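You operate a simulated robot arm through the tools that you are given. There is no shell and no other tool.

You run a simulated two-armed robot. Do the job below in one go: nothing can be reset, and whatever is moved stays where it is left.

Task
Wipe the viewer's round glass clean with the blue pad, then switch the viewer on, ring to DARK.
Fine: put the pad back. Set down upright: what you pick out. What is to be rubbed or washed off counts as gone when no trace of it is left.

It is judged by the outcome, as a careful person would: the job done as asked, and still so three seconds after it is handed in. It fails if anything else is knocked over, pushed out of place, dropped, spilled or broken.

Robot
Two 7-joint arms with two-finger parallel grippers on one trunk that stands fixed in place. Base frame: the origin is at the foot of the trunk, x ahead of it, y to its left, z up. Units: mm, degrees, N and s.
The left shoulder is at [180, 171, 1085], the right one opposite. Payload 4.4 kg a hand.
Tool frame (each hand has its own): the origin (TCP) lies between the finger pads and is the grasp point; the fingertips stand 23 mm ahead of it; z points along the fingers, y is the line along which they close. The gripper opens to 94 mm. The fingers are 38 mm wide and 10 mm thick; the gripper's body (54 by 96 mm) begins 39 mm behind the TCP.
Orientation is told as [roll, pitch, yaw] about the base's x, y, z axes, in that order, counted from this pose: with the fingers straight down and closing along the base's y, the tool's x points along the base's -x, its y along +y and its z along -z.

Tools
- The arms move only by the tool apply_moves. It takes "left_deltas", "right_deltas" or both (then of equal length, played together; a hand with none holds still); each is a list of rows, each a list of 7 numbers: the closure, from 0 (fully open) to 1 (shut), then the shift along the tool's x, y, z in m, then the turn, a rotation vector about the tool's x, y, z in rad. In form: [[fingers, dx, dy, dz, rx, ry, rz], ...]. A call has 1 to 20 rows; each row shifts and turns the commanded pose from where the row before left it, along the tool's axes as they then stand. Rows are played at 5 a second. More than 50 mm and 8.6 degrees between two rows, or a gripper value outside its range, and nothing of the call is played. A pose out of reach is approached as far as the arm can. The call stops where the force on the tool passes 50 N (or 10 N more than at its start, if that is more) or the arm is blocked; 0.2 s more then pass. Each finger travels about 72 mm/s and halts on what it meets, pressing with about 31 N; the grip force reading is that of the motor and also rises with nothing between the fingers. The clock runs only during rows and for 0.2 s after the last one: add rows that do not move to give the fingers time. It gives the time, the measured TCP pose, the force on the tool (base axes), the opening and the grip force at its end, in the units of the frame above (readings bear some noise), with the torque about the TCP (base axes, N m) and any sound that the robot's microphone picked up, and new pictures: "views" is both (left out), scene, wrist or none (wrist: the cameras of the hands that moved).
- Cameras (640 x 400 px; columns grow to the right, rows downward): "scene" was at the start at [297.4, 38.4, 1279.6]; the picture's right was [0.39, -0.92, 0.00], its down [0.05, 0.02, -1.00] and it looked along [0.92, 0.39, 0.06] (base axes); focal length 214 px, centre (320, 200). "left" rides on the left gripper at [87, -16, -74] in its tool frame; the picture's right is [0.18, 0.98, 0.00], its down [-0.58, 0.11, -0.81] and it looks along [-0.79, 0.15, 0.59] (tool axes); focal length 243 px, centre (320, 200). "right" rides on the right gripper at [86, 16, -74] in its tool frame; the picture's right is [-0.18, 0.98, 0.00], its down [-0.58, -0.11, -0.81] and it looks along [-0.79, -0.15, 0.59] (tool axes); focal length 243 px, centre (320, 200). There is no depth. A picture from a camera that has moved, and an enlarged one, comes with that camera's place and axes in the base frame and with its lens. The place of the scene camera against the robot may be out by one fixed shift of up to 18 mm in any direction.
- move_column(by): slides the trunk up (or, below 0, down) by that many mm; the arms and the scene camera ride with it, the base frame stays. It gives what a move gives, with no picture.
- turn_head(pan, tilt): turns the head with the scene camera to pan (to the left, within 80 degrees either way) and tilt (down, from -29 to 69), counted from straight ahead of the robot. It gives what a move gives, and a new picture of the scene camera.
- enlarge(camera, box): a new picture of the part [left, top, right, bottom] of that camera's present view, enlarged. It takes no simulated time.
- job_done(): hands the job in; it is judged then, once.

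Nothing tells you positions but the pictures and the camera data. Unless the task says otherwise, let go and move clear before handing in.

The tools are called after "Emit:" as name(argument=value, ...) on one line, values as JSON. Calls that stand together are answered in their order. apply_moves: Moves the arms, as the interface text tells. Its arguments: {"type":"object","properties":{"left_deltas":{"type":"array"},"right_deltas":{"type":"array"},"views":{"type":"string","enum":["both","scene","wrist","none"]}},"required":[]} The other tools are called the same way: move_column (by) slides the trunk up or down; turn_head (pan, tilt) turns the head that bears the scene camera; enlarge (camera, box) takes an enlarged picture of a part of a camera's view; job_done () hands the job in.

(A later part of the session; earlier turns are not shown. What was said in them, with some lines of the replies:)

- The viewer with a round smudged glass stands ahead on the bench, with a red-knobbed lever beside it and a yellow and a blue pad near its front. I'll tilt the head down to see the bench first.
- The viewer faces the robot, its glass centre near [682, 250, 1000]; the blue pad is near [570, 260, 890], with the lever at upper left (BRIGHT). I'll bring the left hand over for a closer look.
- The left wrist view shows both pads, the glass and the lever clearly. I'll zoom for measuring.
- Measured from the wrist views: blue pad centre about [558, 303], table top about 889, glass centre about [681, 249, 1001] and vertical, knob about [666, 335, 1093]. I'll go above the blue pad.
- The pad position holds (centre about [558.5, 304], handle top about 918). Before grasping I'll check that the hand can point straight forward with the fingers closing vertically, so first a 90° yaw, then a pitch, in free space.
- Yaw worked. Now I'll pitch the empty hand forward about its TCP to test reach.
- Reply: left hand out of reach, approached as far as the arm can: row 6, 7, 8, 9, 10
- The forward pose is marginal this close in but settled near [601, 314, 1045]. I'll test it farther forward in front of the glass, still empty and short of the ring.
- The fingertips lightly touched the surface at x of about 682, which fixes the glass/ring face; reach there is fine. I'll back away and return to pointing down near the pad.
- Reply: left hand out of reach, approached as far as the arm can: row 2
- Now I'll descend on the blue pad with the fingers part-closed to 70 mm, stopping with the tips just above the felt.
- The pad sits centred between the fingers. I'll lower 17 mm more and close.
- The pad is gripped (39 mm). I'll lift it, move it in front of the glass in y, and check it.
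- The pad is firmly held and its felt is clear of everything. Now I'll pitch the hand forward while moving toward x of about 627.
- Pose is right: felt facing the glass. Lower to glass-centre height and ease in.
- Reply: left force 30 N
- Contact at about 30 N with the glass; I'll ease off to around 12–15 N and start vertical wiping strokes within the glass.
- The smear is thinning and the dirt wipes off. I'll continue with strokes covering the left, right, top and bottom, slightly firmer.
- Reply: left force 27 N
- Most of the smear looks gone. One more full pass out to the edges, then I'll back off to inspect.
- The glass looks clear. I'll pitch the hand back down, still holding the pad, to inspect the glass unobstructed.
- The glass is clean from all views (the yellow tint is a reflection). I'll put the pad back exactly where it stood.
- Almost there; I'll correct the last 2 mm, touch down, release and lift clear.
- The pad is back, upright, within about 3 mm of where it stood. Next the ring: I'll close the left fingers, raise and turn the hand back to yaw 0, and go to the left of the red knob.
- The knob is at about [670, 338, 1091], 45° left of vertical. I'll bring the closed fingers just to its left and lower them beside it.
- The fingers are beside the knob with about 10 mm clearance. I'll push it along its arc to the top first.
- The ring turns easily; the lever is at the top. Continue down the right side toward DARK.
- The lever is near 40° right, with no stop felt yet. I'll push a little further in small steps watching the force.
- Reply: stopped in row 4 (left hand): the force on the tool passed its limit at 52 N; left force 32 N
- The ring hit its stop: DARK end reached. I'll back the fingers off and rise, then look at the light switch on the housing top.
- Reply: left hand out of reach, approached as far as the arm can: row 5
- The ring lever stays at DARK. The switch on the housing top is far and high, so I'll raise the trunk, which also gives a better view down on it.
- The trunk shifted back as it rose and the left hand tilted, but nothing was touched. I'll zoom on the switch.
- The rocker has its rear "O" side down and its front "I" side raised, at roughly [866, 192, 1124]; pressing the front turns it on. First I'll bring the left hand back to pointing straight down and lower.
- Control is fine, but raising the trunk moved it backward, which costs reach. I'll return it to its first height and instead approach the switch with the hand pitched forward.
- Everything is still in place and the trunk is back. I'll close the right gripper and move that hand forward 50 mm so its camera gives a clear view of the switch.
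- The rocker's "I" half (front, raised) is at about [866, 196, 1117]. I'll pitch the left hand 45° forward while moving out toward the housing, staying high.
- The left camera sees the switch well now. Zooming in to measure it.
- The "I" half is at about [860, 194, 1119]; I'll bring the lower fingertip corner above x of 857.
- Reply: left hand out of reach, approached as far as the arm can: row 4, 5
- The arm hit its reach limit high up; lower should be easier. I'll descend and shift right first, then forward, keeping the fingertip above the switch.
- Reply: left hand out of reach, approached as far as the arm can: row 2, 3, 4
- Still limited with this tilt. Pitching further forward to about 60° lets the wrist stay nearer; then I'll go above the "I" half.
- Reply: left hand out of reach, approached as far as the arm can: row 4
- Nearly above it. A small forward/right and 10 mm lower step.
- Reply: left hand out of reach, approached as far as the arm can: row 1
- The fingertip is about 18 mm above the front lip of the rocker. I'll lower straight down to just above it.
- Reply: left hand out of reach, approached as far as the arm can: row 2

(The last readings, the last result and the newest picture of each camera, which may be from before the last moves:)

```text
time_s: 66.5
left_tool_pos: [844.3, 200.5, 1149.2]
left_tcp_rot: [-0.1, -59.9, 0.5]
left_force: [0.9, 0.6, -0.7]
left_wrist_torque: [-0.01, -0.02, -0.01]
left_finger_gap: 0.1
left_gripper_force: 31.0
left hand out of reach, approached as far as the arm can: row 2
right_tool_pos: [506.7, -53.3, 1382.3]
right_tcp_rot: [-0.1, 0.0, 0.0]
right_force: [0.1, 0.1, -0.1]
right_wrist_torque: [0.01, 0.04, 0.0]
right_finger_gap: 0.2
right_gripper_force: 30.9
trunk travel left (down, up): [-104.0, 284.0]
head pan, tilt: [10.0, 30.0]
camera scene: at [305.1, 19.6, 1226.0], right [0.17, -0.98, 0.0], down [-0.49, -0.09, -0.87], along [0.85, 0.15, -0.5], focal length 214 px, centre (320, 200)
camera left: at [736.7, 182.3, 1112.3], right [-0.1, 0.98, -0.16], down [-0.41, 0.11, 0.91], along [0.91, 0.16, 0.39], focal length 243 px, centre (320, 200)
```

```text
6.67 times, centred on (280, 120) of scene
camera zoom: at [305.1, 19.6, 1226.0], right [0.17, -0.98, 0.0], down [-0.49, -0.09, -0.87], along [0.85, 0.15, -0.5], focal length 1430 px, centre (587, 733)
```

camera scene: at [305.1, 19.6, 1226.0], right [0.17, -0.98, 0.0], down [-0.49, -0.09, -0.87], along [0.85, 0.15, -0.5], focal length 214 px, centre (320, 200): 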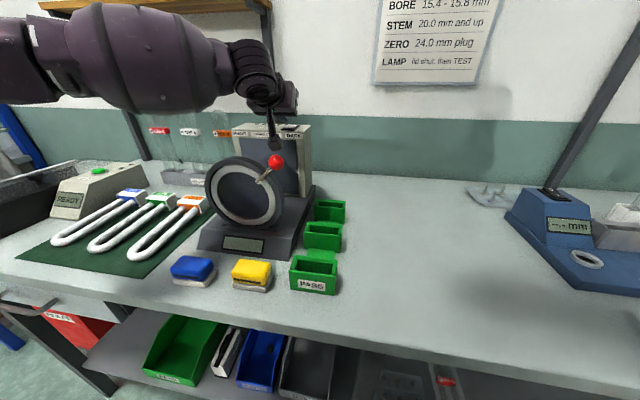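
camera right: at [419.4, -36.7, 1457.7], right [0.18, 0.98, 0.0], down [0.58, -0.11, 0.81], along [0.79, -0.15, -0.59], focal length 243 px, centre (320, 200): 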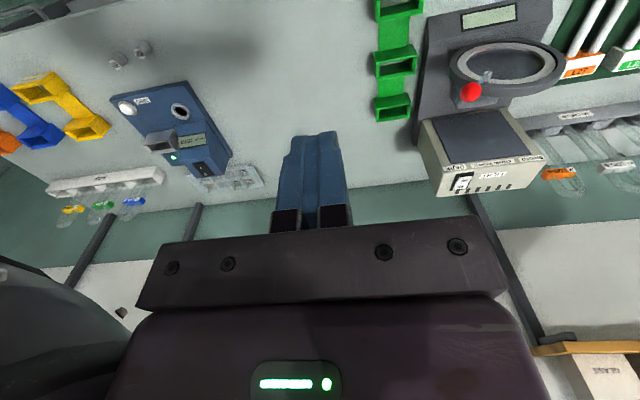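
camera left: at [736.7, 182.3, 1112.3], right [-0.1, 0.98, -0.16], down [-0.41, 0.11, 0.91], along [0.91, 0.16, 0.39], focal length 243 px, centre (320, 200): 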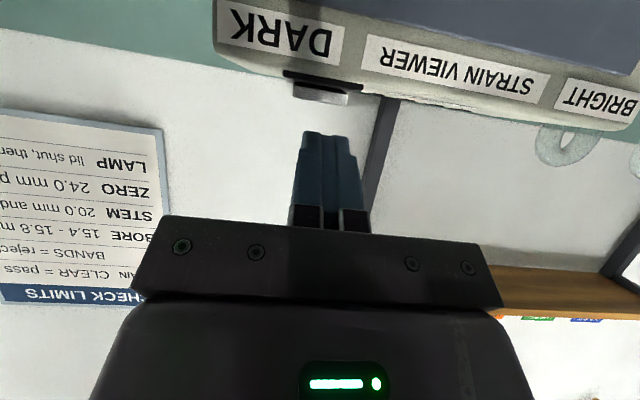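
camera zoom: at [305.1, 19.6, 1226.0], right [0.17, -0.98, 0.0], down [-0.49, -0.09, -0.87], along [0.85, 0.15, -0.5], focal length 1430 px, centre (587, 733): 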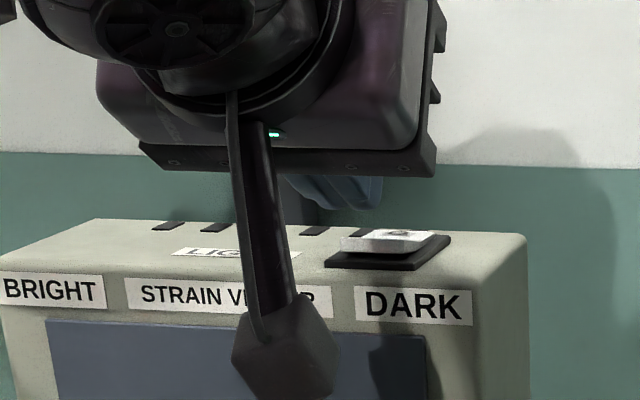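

The tip is rounded, so it's still about 9 mm above the rocker. I'll continue down slowly and feel for contact.

Emit:
apply_moves(left_deltas=[[1, 0.0035, -0.001, 0.002, 0, 0, 0], [1, 0.0035, -0.001, 0.002, 0, 0, 0], [1, 0.0026, -0.001, 0.0015, 0, 0, 0], [1, 0, 0, 0, 0, 0, 0]], views="both")

Emit:
enlarge(camera="left", box=[240, 0, 420, 150])

Emit:
enlarge(camera="scene", box=[240, 90, 320, 150])

```text
time_s: 67.5
left_tool_pos: [843.5, 197.7, 1143.1]
left_tcp_rot: [-0.1, -59.9, 0.5]
left_force: [-0.4, -0.6, -0.5]
left_wrist_torque: [0.01, 0.01, 0.0]
left_finger_gap: 0.2
left_gripper_force: 31.1
left hand out of reach, approached as far as the arm can: row 3
right_tool_pos: [505.3, -53.6, 1382.1]
right_tcp_rot: [0.0, 0.1, 0.0]
right_force: [0.4, 0.2, 0.7]
right_wrist_torque: [-0.01, -0.02, 0.03]
right_finger_gap: 0.2
right_gripper_force: 31.4
trunk travel left (down, up): [-104.0, 284.0]
head pan, tilt: [10.0, 30.0]
camera scene: at [305.2, 19.5, 1226.0], right [0.17, -0.98, 0.0], down [-0.49, -0.09, -0.87], along [0.85, 0.15, -0.5], focal length 214 px, centre (320, 200)
camera left: at [736.8, 181.3, 1104.1], right [-0.1, 0.98, -0.16], down [-0.41, 0.11, 0.91], along [0.91, 0.16, 0.39], focal length 243 px, centre (320, 200)
```

scene: 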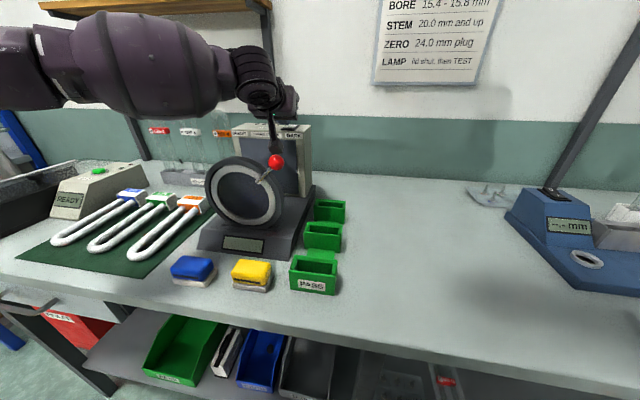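
left: 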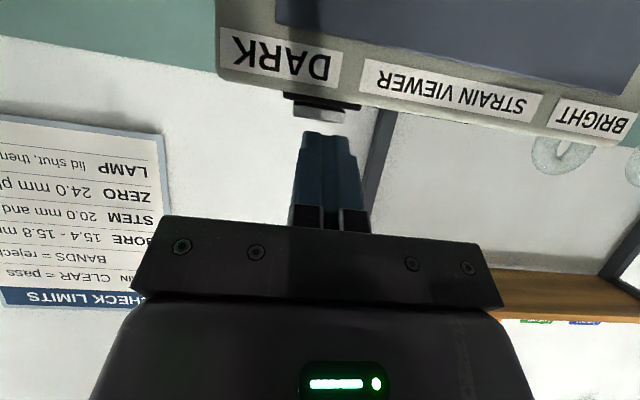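

```text
2.67 times, centred on (330, 75) of left
camera zoom: at [736.8, 181.3, 1104.1], right [-0.1, 0.98, -0.16], down [-0.41, 0.11, 0.91], along [0.91, 0.16, 0.39], focal length 647 px, centre (293, 533)
```

zoom: 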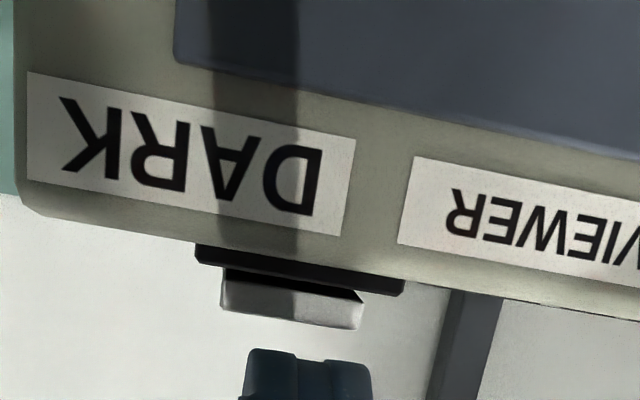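

```text
6.67 times, centred on (280, 120) of scene
camera zoom: at [305.2, 19.5, 1226.0], right [0.17, -0.98, 0.0], down [-0.49, -0.09, -0.87], along [0.85, 0.15, -0.5], focal length 1430 px, centre (587, 733)
```

zoom: 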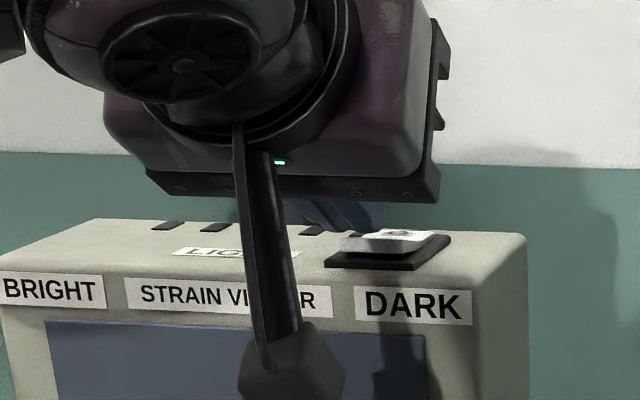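

About 5 mm to go. I'll pitch a little more to gain reach, move 4 mm forward and ease down.

Emit:
apply_moves(left_deltas=[[1, 0, 0, 0, 0, -0.105, 0], [1, 0.0011, -0.001, 0.0049, 0, 0, 0], [1, 0.0027, 0, 0.0012, 0, 0, 0], [1, 0, 0, 0, 0, 0, 0]], views="both")

Emit:
enlarge(camera="left", box=[240, 0, 420, 150])

Emit:
enlarge(camera="scene", box=[240, 90, 320, 150])

```text
time_s: 68.5
left_tool_pos: [844.5, 199.0, 1141.8]
left_tcp_rot: [-0.3, -66.2, 0.6]
left_force: [-22.0, 1.7, 6.4]
left_wrist_torque: [-0.3, 0.49, 0.14]
left_finger_gap: 0.1
left_gripper_force: 30.9
right_tool_pos: [502.2, -53.4, 1382.5]
right_tcp_rot: [0.0, -0.2, 0.0]
right_force: [0.1, 0.4, -0.4]
right_wrist_torque: [0.02, -0.04, -0.01]
right_finger_gap: 0.0
right_gripper_force: 31.3
trunk travel left (down, up): [-104.0, 284.0]
head pan, tilt: [10.0, 30.0]
camera scene: at [301.9, 19.5, 1227.1], right [0.17, -0.98, 0.0], down [-0.49, -0.09, -0.87], along [0.85, 0.15, -0.5], focal length 214 px, centre (320, 200)
camera left: at [742.1, 181.3, 1090.5], right [-0.08, 0.98, -0.17], down [-0.5, 0.11, 0.86], along [0.86, 0.15, 0.49], focal length 243 px, centre (320, 200)
```

scene: 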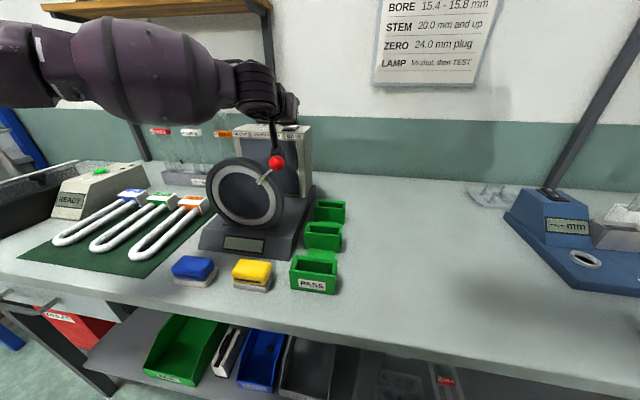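
left: 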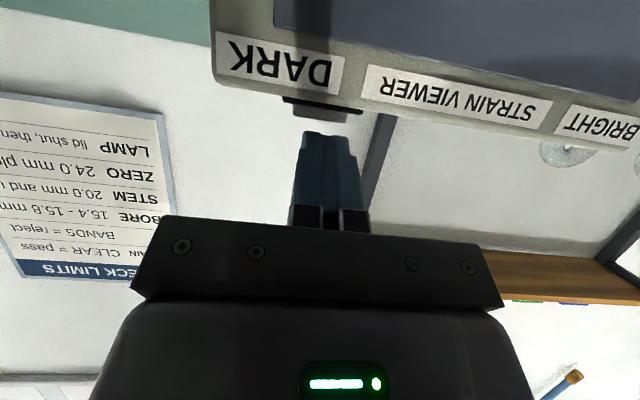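

```text
2.67 times, centred on (330, 75) of left
camera zoom: at [742.1, 181.3, 1090.5], right [-0.08, 0.98, -0.17], down [-0.5, 0.11, 0.86], along [0.86, 0.15, 0.49], focal length 647 px, centre (293, 533)
```

zoom: 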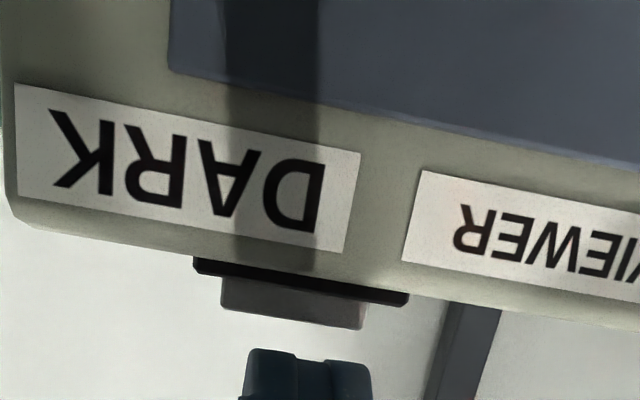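

```text
6.67 times, centred on (280, 120) of scene
camera zoom: at [301.9, 19.5, 1227.1], right [0.17, -0.98, 0.0], down [-0.49, -0.09, -0.87], along [0.85, 0.15, -0.5], focal length 1430 px, centre (587, 733)
```

zoom: 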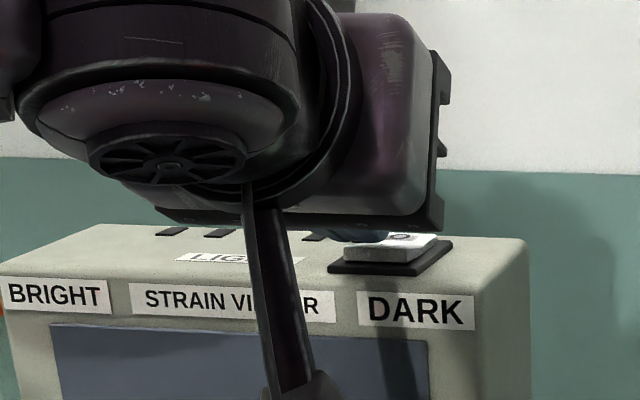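

The fingertip is bumping the rocker's front face (about 22 N, contact near z 1117), so I must come over it from above. I'll lift off, pitch slightly more, go forward 12 mm, then come down on the "I".

Emit:
apply_moves(left_deltas=[[1, -0.0061, 0, -0.0059, 0, 0, 0], [1, -0.003, 0, -0.001, 0, -0.1, 0], [1, -0.0019, -0.002, 0.0057, 0, 0, 0], [1, -0.0019, -0.002, 0.0057, 0, 0, 0], [1, 0, 0, 0, 0, 0, 0]], views="both")

Emit:
enlarge(camera="left", box=[240, 0, 420, 150])

Emit:
enlarge(camera="scene", box=[240, 90, 320, 150])

```text
time_s: 69.7
left_tool_pos: [851.6, 195.6, 1148.4]
left_tcp_rot: [-0.3, -71.7, 0.7]
left_force: [-0.1, -0.4, 0.3]
left_wrist_torque: [-0.01, 0.01, -0.04]
left_finger_gap: 0.0
left_gripper_force: 30.9
left hand out of reach, approached as far as the arm can: row 4
right_tool_pos: [506.3, -53.5, 1382.7]
right_tcp_rot: [0.0, 0.1, 0.0]
right_force: [0.7, 0.3, 0.7]
right_wrist_torque: [0.02, -0.01, 0.04]
right_finger_gap: 0.1
right_gripper_force: 31.0
trunk travel left (down, up): [-104.0, 284.0]
head pan, tilt: [10.0, 30.0]
camera scene: at [305.3, 19.7, 1225.9], right [0.17, -0.98, 0.0], down [-0.49, -0.09, -0.87], along [0.85, 0.15, -0.5], focal length 214 px, centre (320, 200)
camera left: at [753.8, 178.9, 1088.2], right [-0.07, 0.98, -0.18], down [-0.58, 0.11, 0.81], along [0.81, 0.16, 0.57], focal length 243 px, centre (320, 200)
```

scene: 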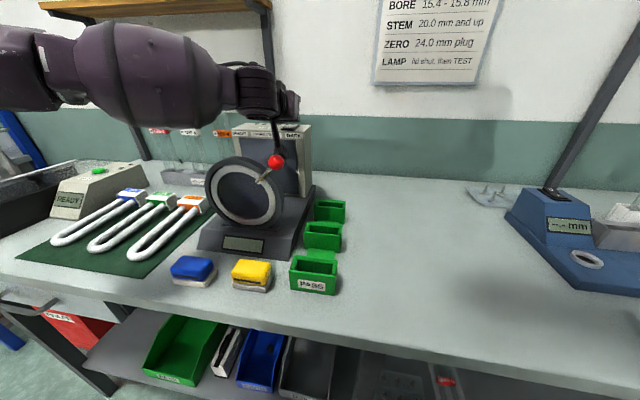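
left: 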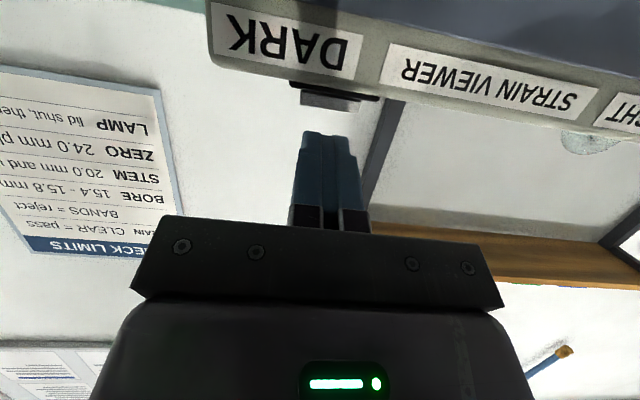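

```text
2.67 times, centred on (330, 75) of left
camera zoom: at [753.8, 178.9, 1088.2], right [-0.07, 0.98, -0.18], down [-0.58, 0.11, 0.81], along [0.81, 0.16, 0.57], focal length 647 px, centre (293, 533)
```

zoom: 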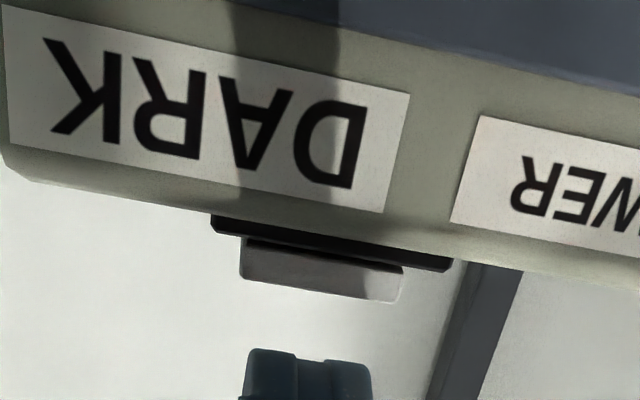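

```text
6.67 times, centred on (280, 120) of scene
camera zoom: at [305.3, 19.7, 1225.9], right [0.17, -0.98, 0.0], down [-0.49, -0.09, -0.87], along [0.85, 0.15, -0.5], focal length 1430 px, centre (587, 733)
```

zoom: 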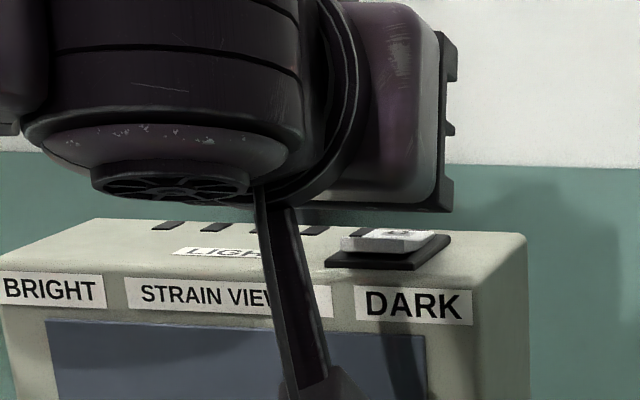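

Now directly above the "I" half. Pressing down in small steps.

Emit:
apply_moves(left_deltas=[[1, 0.0027, 0, 0.0019, 0, 0, 0], [1, 0.0028, 0, 0.0012, 0, 0, 0], [1, 0.0019, 0, 0.0006, 0, 0, 0], [1, 0, 0, 0, 0, 0, 0]], views="both")

Emit:
enlarge(camera="left", box=[240, 0, 420, 150])

Emit:
enlarge(camera="scene", box=[240, 90, 320, 150])

```text
time_s: 70.7
left_tool_pos: [852.9, 195.5, 1140.0]
left_tcp_rot: [-0.1, -71.7, 0.6]
left_force: [-0.1, -0.2, 1.6]
left_wrist_torque: [-0.01, -0.03, 0.02]
left_finger_gap: 0.0
left_gripper_force: 30.8
right_tool_pos: [506.5, -53.8, 1383.2]
right_tcp_rot: [-0.1, -0.1, -0.1]
right_force: [-1.1, 0.0, -0.2]
right_wrist_torque: [0.02, -0.01, 0.0]
right_finger_gap: 0.0
right_gripper_force: 30.6
trunk travel left (down, up): [-104.0, 284.0]
head pan, tilt: [10.0, 30.0]
camera scene: at [305.0, 19.5, 1226.1], right [0.17, -0.98, 0.0], down [-0.49, -0.09, -0.87], along [0.85, 0.15, -0.5], focal length 214 px, centre (320, 200)
camera left: at [755.8, 178.4, 1080.1], right [-0.07, 0.98, -0.18], down [-0.58, 0.11, 0.8], along [0.81, 0.16, 0.57], focal length 243 px, centre (320, 200)
```

scene: 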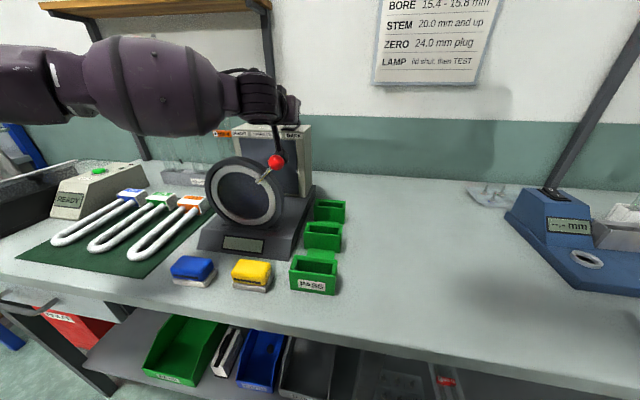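
left: 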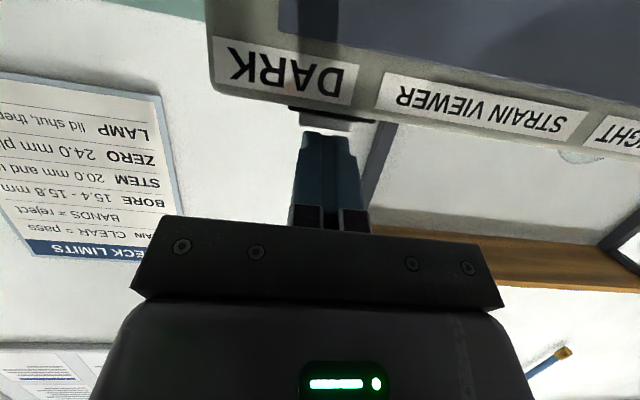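

```text
2.67 times, centred on (330, 75) of left
camera zoom: at [755.8, 178.4, 1080.1], right [-0.07, 0.98, -0.18], down [-0.58, 0.11, 0.8], along [0.81, 0.16, 0.57], focal length 647 px, centre (293, 533)
```

zoom: 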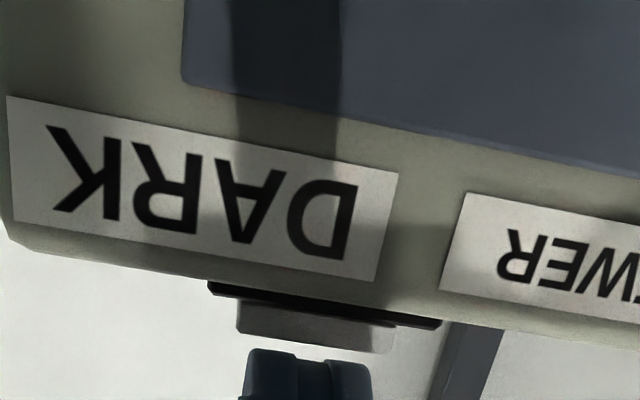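

```text
6.67 times, centred on (280, 120) of scene
camera zoom: at [305.0, 19.5, 1226.1], right [0.17, -0.98, 0.0], down [-0.49, -0.09, -0.87], along [0.85, 0.15, -0.5], focal length 1430 px, centre (587, 733)
```

zoom: 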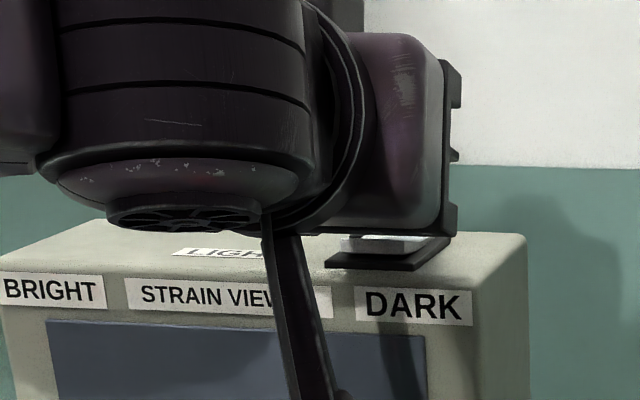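

Emit:
apply_moves(left_deltas=[[1, 0.0024, 0, 0.0008, 0, 0, 0], [1, 0.0024, 0, 0.0008, 0, 0, 0], [1, 0, 0, 0, 0, 0, 0]], views="both")

Emit:
enlarge(camera="left", box=[240, 0, 420, 150])

```text
time_s: 71.5
left_tool_pos: [851.8, 194.8, 1135.7]
left_tcp_rot: [-0.4, -72.0, 0.7]
left_force: [4.3, 1.9, 11.2]
left_wrist_torque: [0.08, -0.31, 0.03]
left_finger_gap: 0.0
left_gripper_force: 31.1
right_tool_pos: [505.0, -54.8, 1382.7]
right_tcp_rot: [0.1, -0.1, 0.1]
right_force: [-0.6, 0.1, -1.1]
right_wrist_torque: [0.0, 0.0, 0.01]
right_finger_gap: 0.0
right_gripper_force: 30.9
trunk travel left (down, up): [-104.0, 284.0]
head pan, tilt: [10.0, 30.0]
camera scene: at [304.3, 19.4, 1226.5], right [0.17, -0.98, 0.0], down [-0.49, -0.09, -0.87], along [0.85, 0.15, -0.5], focal length 214 px, centre (320, 200)
camera left: at [755.2, 178.0, 1076.9], right [-0.06, 0.98, -0.18], down [-0.59, 0.11, 0.8], along [0.81, 0.16, 0.57], focal length 243 px, centre (320, 200)
```

scene: 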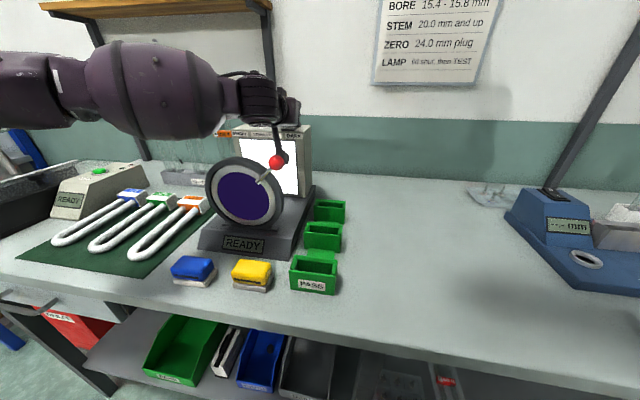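
left: 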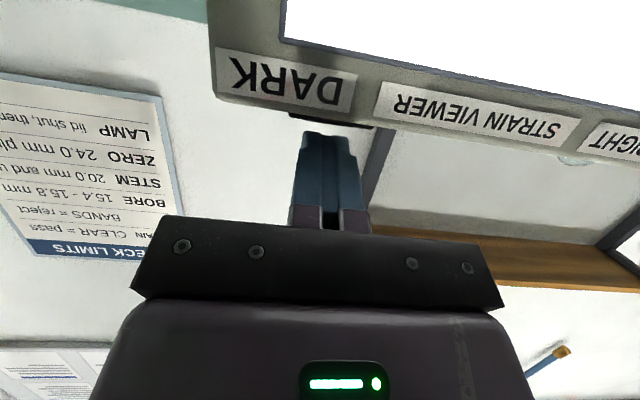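

```text
2.67 times, centred on (330, 75) of left
camera zoom: at [755.2, 178.0, 1076.9], right [-0.06, 0.98, -0.18], down [-0.59, 0.11, 0.8], along [0.81, 0.16, 0.57], focal length 647 px, centre (293, 533)
```

zoom: 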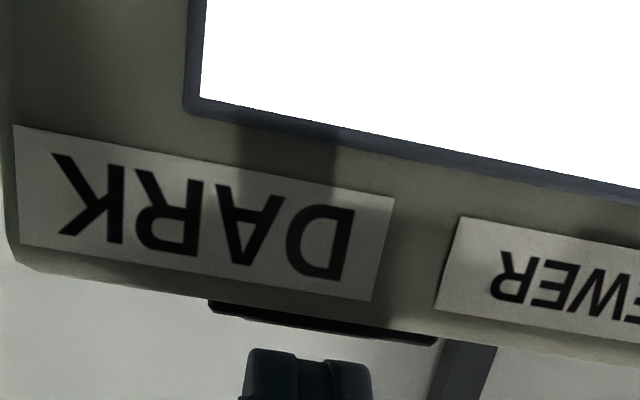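

The viewer lit up: bright panel, display READY, and dark glass through the DARK ring. I'll lift straight off the switch, rise clear and retreat.

Emit:
apply_moves(left_deltas=[[1, -0.0095, 0, -0.0031, 0, 0, 0], [1, -0.0095, 0, -0.0031, 0, 0, 0], [1, -0.0131, 0, -0.0084, 0, 0, 0], [1, -0.0131, 0, -0.0084, 0, 0, 0], [1, -0.0131, 0, -0.0084, 0, 0, 0], [1, -0.0131, 0, -0.0084, 0, 0, 0], [1, 0, 0, 0, 0, 0, 0]], views="both")

```text
time_s: 73.1
left_tool_pos: [838.6, 194.5, 1215.4]
left_tcp_rot: [-0.2, -71.6, 0.5]
left_force: [-0.1, -0.3, 0.2]
left_wrist_torque: [-0.01, 0.01, -0.01]
left_finger_gap: 0.0
left_gripper_force: 31.0
right_tool_pos: [508.2, -53.9, 1381.3]
right_tcp_rot: [0.0, 0.0, 0.0]
right_force: [0.1, -0.4, 0.4]
right_wrist_torque: [0.02, 0.0, 0.0]
right_finger_gap: 0.0
right_gripper_force: 31.6
trunk travel left (down, up): [-104.0, 284.0]
head pan, tilt: [10.0, 30.0]
camera scene: at [305.6, 19.6, 1225.7], right [0.17, -0.98, 0.0], down [-0.49, -0.09, -0.87], along [0.85, 0.15, -0.5], focal length 214 px, centre (320, 200)
camera left: at [740.3, 177.6, 1155.6], right [-0.07, 0.98, -0.18], down [-0.58, 0.11, 0.81], along [0.81, 0.16, 0.57], focal length 243 px, centre (320, 200)
```

scene: 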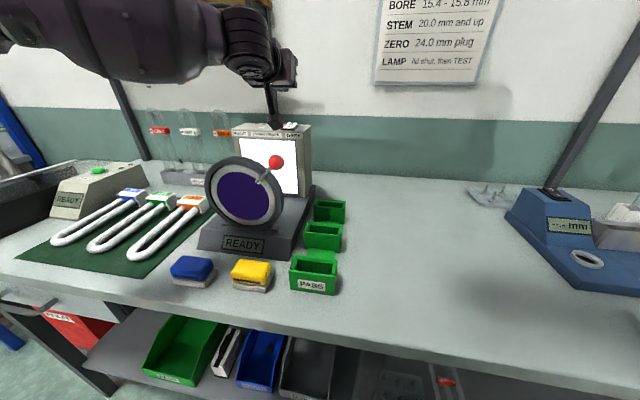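
left: 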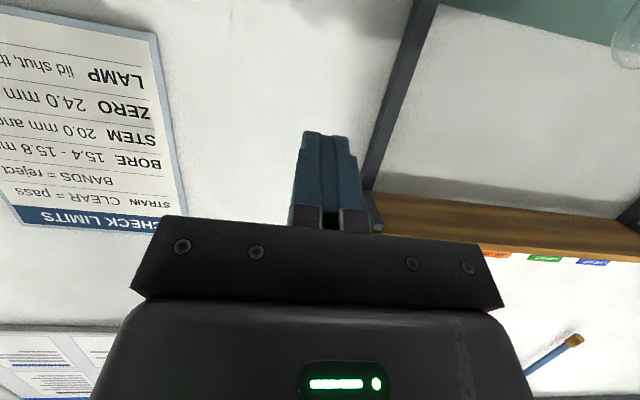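

The light stays on. Now I'll move the hand back, clear of the viewer, and inspect the result.

Emit:
apply_moves(left_deltas=[[1, 0.0046, 0, -0.0405, 0, 0, 0], [1, 0.0046, 0, -0.0405, 0, 0, 0], [1, 0.0046, 0, -0.0405, 0, 0, 0], [1, 0.0046, 0.01, -0.0405, 0, 0, 0], [1, 0.0046, 0.02, -0.0405, 0, 0.13, 0], [1, 0, 0.03, 0, 0, 0.13, 0], [1, 0, 0.03, 0, 0, 0.13, 0], [1, 0, 0.03, 0, 0, 0.13, 0], [1, 0, 0, 0, 0, 0, 0]], views="both")

Emit:
enlarge(camera="scene", box=[190, 110, 350, 270])

Emit:
enlarge(camera="right", box=[400, 0, 640, 200])

Emit:
enlarge(camera="scene", box=[20, 130, 360, 300])

```text
time_s: 75.1
left_tool_pos: [637.5, 314.3, 1257.2]
left_tcp_rot: [-0.1, -41.7, 0.5]
left_force: [0.6, -0.4, 0.6]
left_wrist_torque: [0.0, -0.01, -0.02]
left_finger_gap: 0.0
left_gripper_force: 30.8
right_tool_pos: [506.5, -53.8, 1383.4]
right_tcp_rot: [0.0, 0.1, 0.0]
right_force: [0.6, 1.2, -0.1]
right_wrist_torque: [0.0, -0.02, -0.02]
right_finger_gap: 0.0
right_gripper_force: 30.9
trunk travel left (down, up): [-104.0, 284.0]
head pan, tilt: [10.0, 30.0]
camera scene: at [305.2, 19.4, 1225.9], right [0.17, -0.98, 0.0], down [-0.49, -0.09, -0.87], along [0.85, 0.15, -0.5], focal length 214 px, centre (320, 200)
camera left: at [523.3, 296.9, 1254.3], right [-0.14, 0.98, -0.12], down [-0.11, 0.11, 0.99], along [0.98, 0.16, 0.09], focal length 243 px, centre (320, 200)
```

scene: 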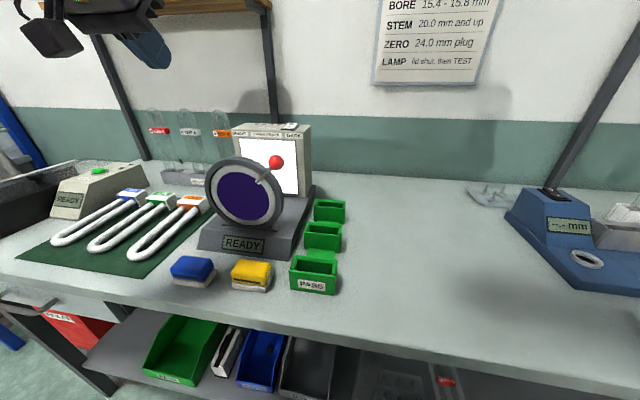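
left: 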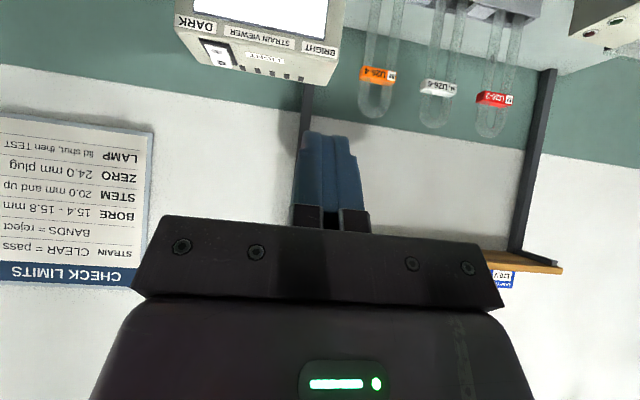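

```text
2.50 times, centred on (270, 190) of scene
camera zoom: at [305.2, 19.4, 1225.9], right [0.17, -0.98, 0.0], down [-0.49, -0.09, -0.87], along [0.85, 0.15, -0.5], focal length 536 px, centre (445, 225)
```

zoom: 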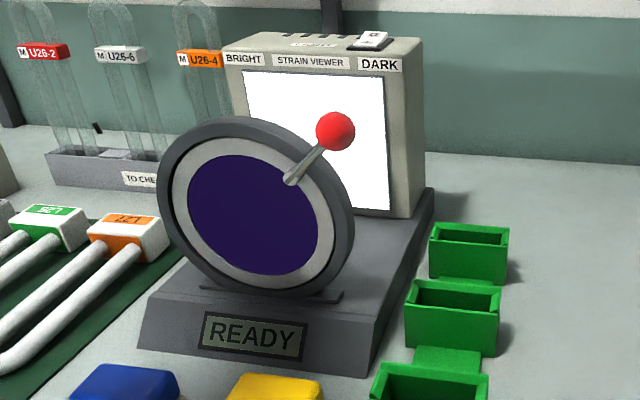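

```text
2.00 times, centred on (520, 100) of right
camera zoom: at [419.1, -37.0, 1457.8], right [0.18, 0.98, 0.0], down [0.58, -0.11, 0.81], along [0.79, -0.15, -0.59], focal length 485 px, centre (-80, 400)
```

zoom: 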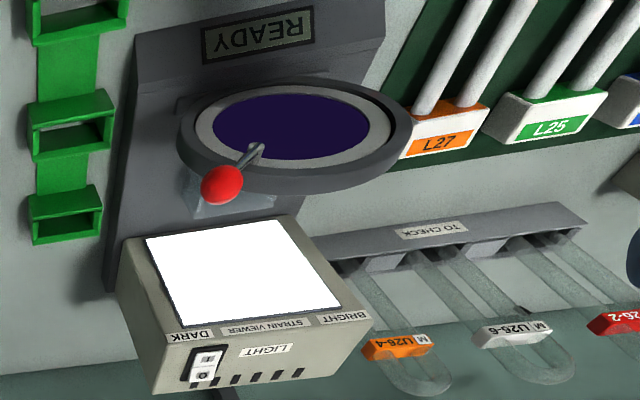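

```text
1.88 times, centred on (190, 215) of scene
camera zoom: at [305.2, 19.4, 1225.9], right [0.17, -0.98, 0.0], down [-0.49, -0.09, -0.87], along [0.85, 0.15, -0.5], focal length 404 px, centre (565, 172)
```

zoom: 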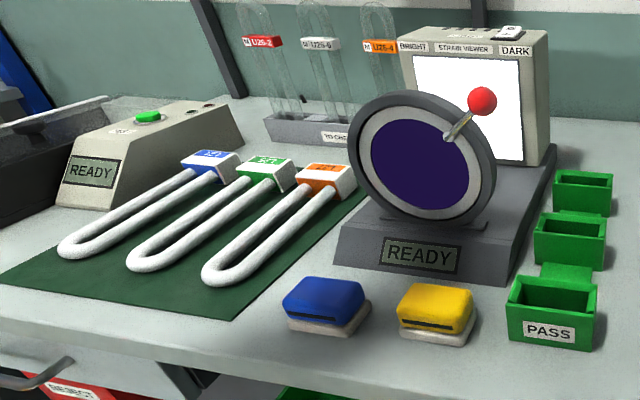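

Everything is in place. One last close look at the glass for any trace, now with the light behind it.

Emit:
enlarge(camera="scene", box=[200, 150, 290, 240])

Emit:
enlarge(camera="right", box=[480, 30, 610, 110])

```text
4.44 times, centred on (245, 195) of scene
camera zoom: at [305.2, 19.4, 1225.9], right [0.17, -0.98, 0.0], down [-0.49, -0.09, -0.87], along [0.85, 0.15, -0.5], focal length 953 px, centre (653, 222)
```

zoom: 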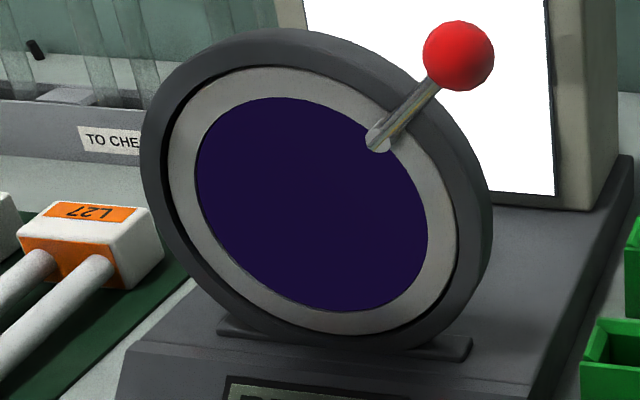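

```text
4.92 times, centred on (545, 70) of right
camera zoom: at [419.1, -37.0, 1457.8], right [0.18, 0.98, 0.0], down [0.58, -0.11, 0.81], along [0.79, -0.15, -0.59], focal length 1194 px, centre (-788, 840)
```

zoom: 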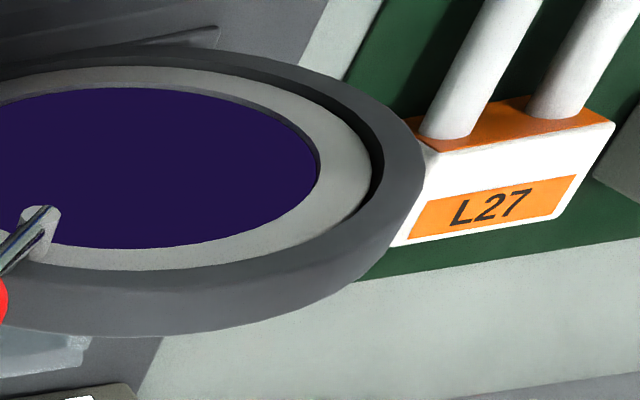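

The glass is evenly clear with no trace of the smear. The viewer is on and showing READY, the ring is at its DARK stop, the pad is back upright in its place, and both hands are clear, so I'm handing in.

Emit:
job_done()

```text
The job is handed in.
```

The viewer's glass is wiped clean, and the viewer is on with its ring at the DARK stop. I've handed the job in.

- **Glass:** I wiped it with the blue pad. Close-ups from two cameras, with the light on behind the glass, show no trace of the smear.
- **Ring:** I pushed the lever from BRIGHT over the top until it met the stop on the DARK side.
- **Light:** the switch is pressed to "I", the panel is lit and the display reads READY.
- **Pad:** it is back upright, within about 3 mm of where it stood.

While reaching for the switch, a fingertip bumped its front face with about 22 N. Turning the ring to its stop also peaked at 52 N. In the last pictures nothing looks moved or knocked over. Both hands were clear when I handed in.
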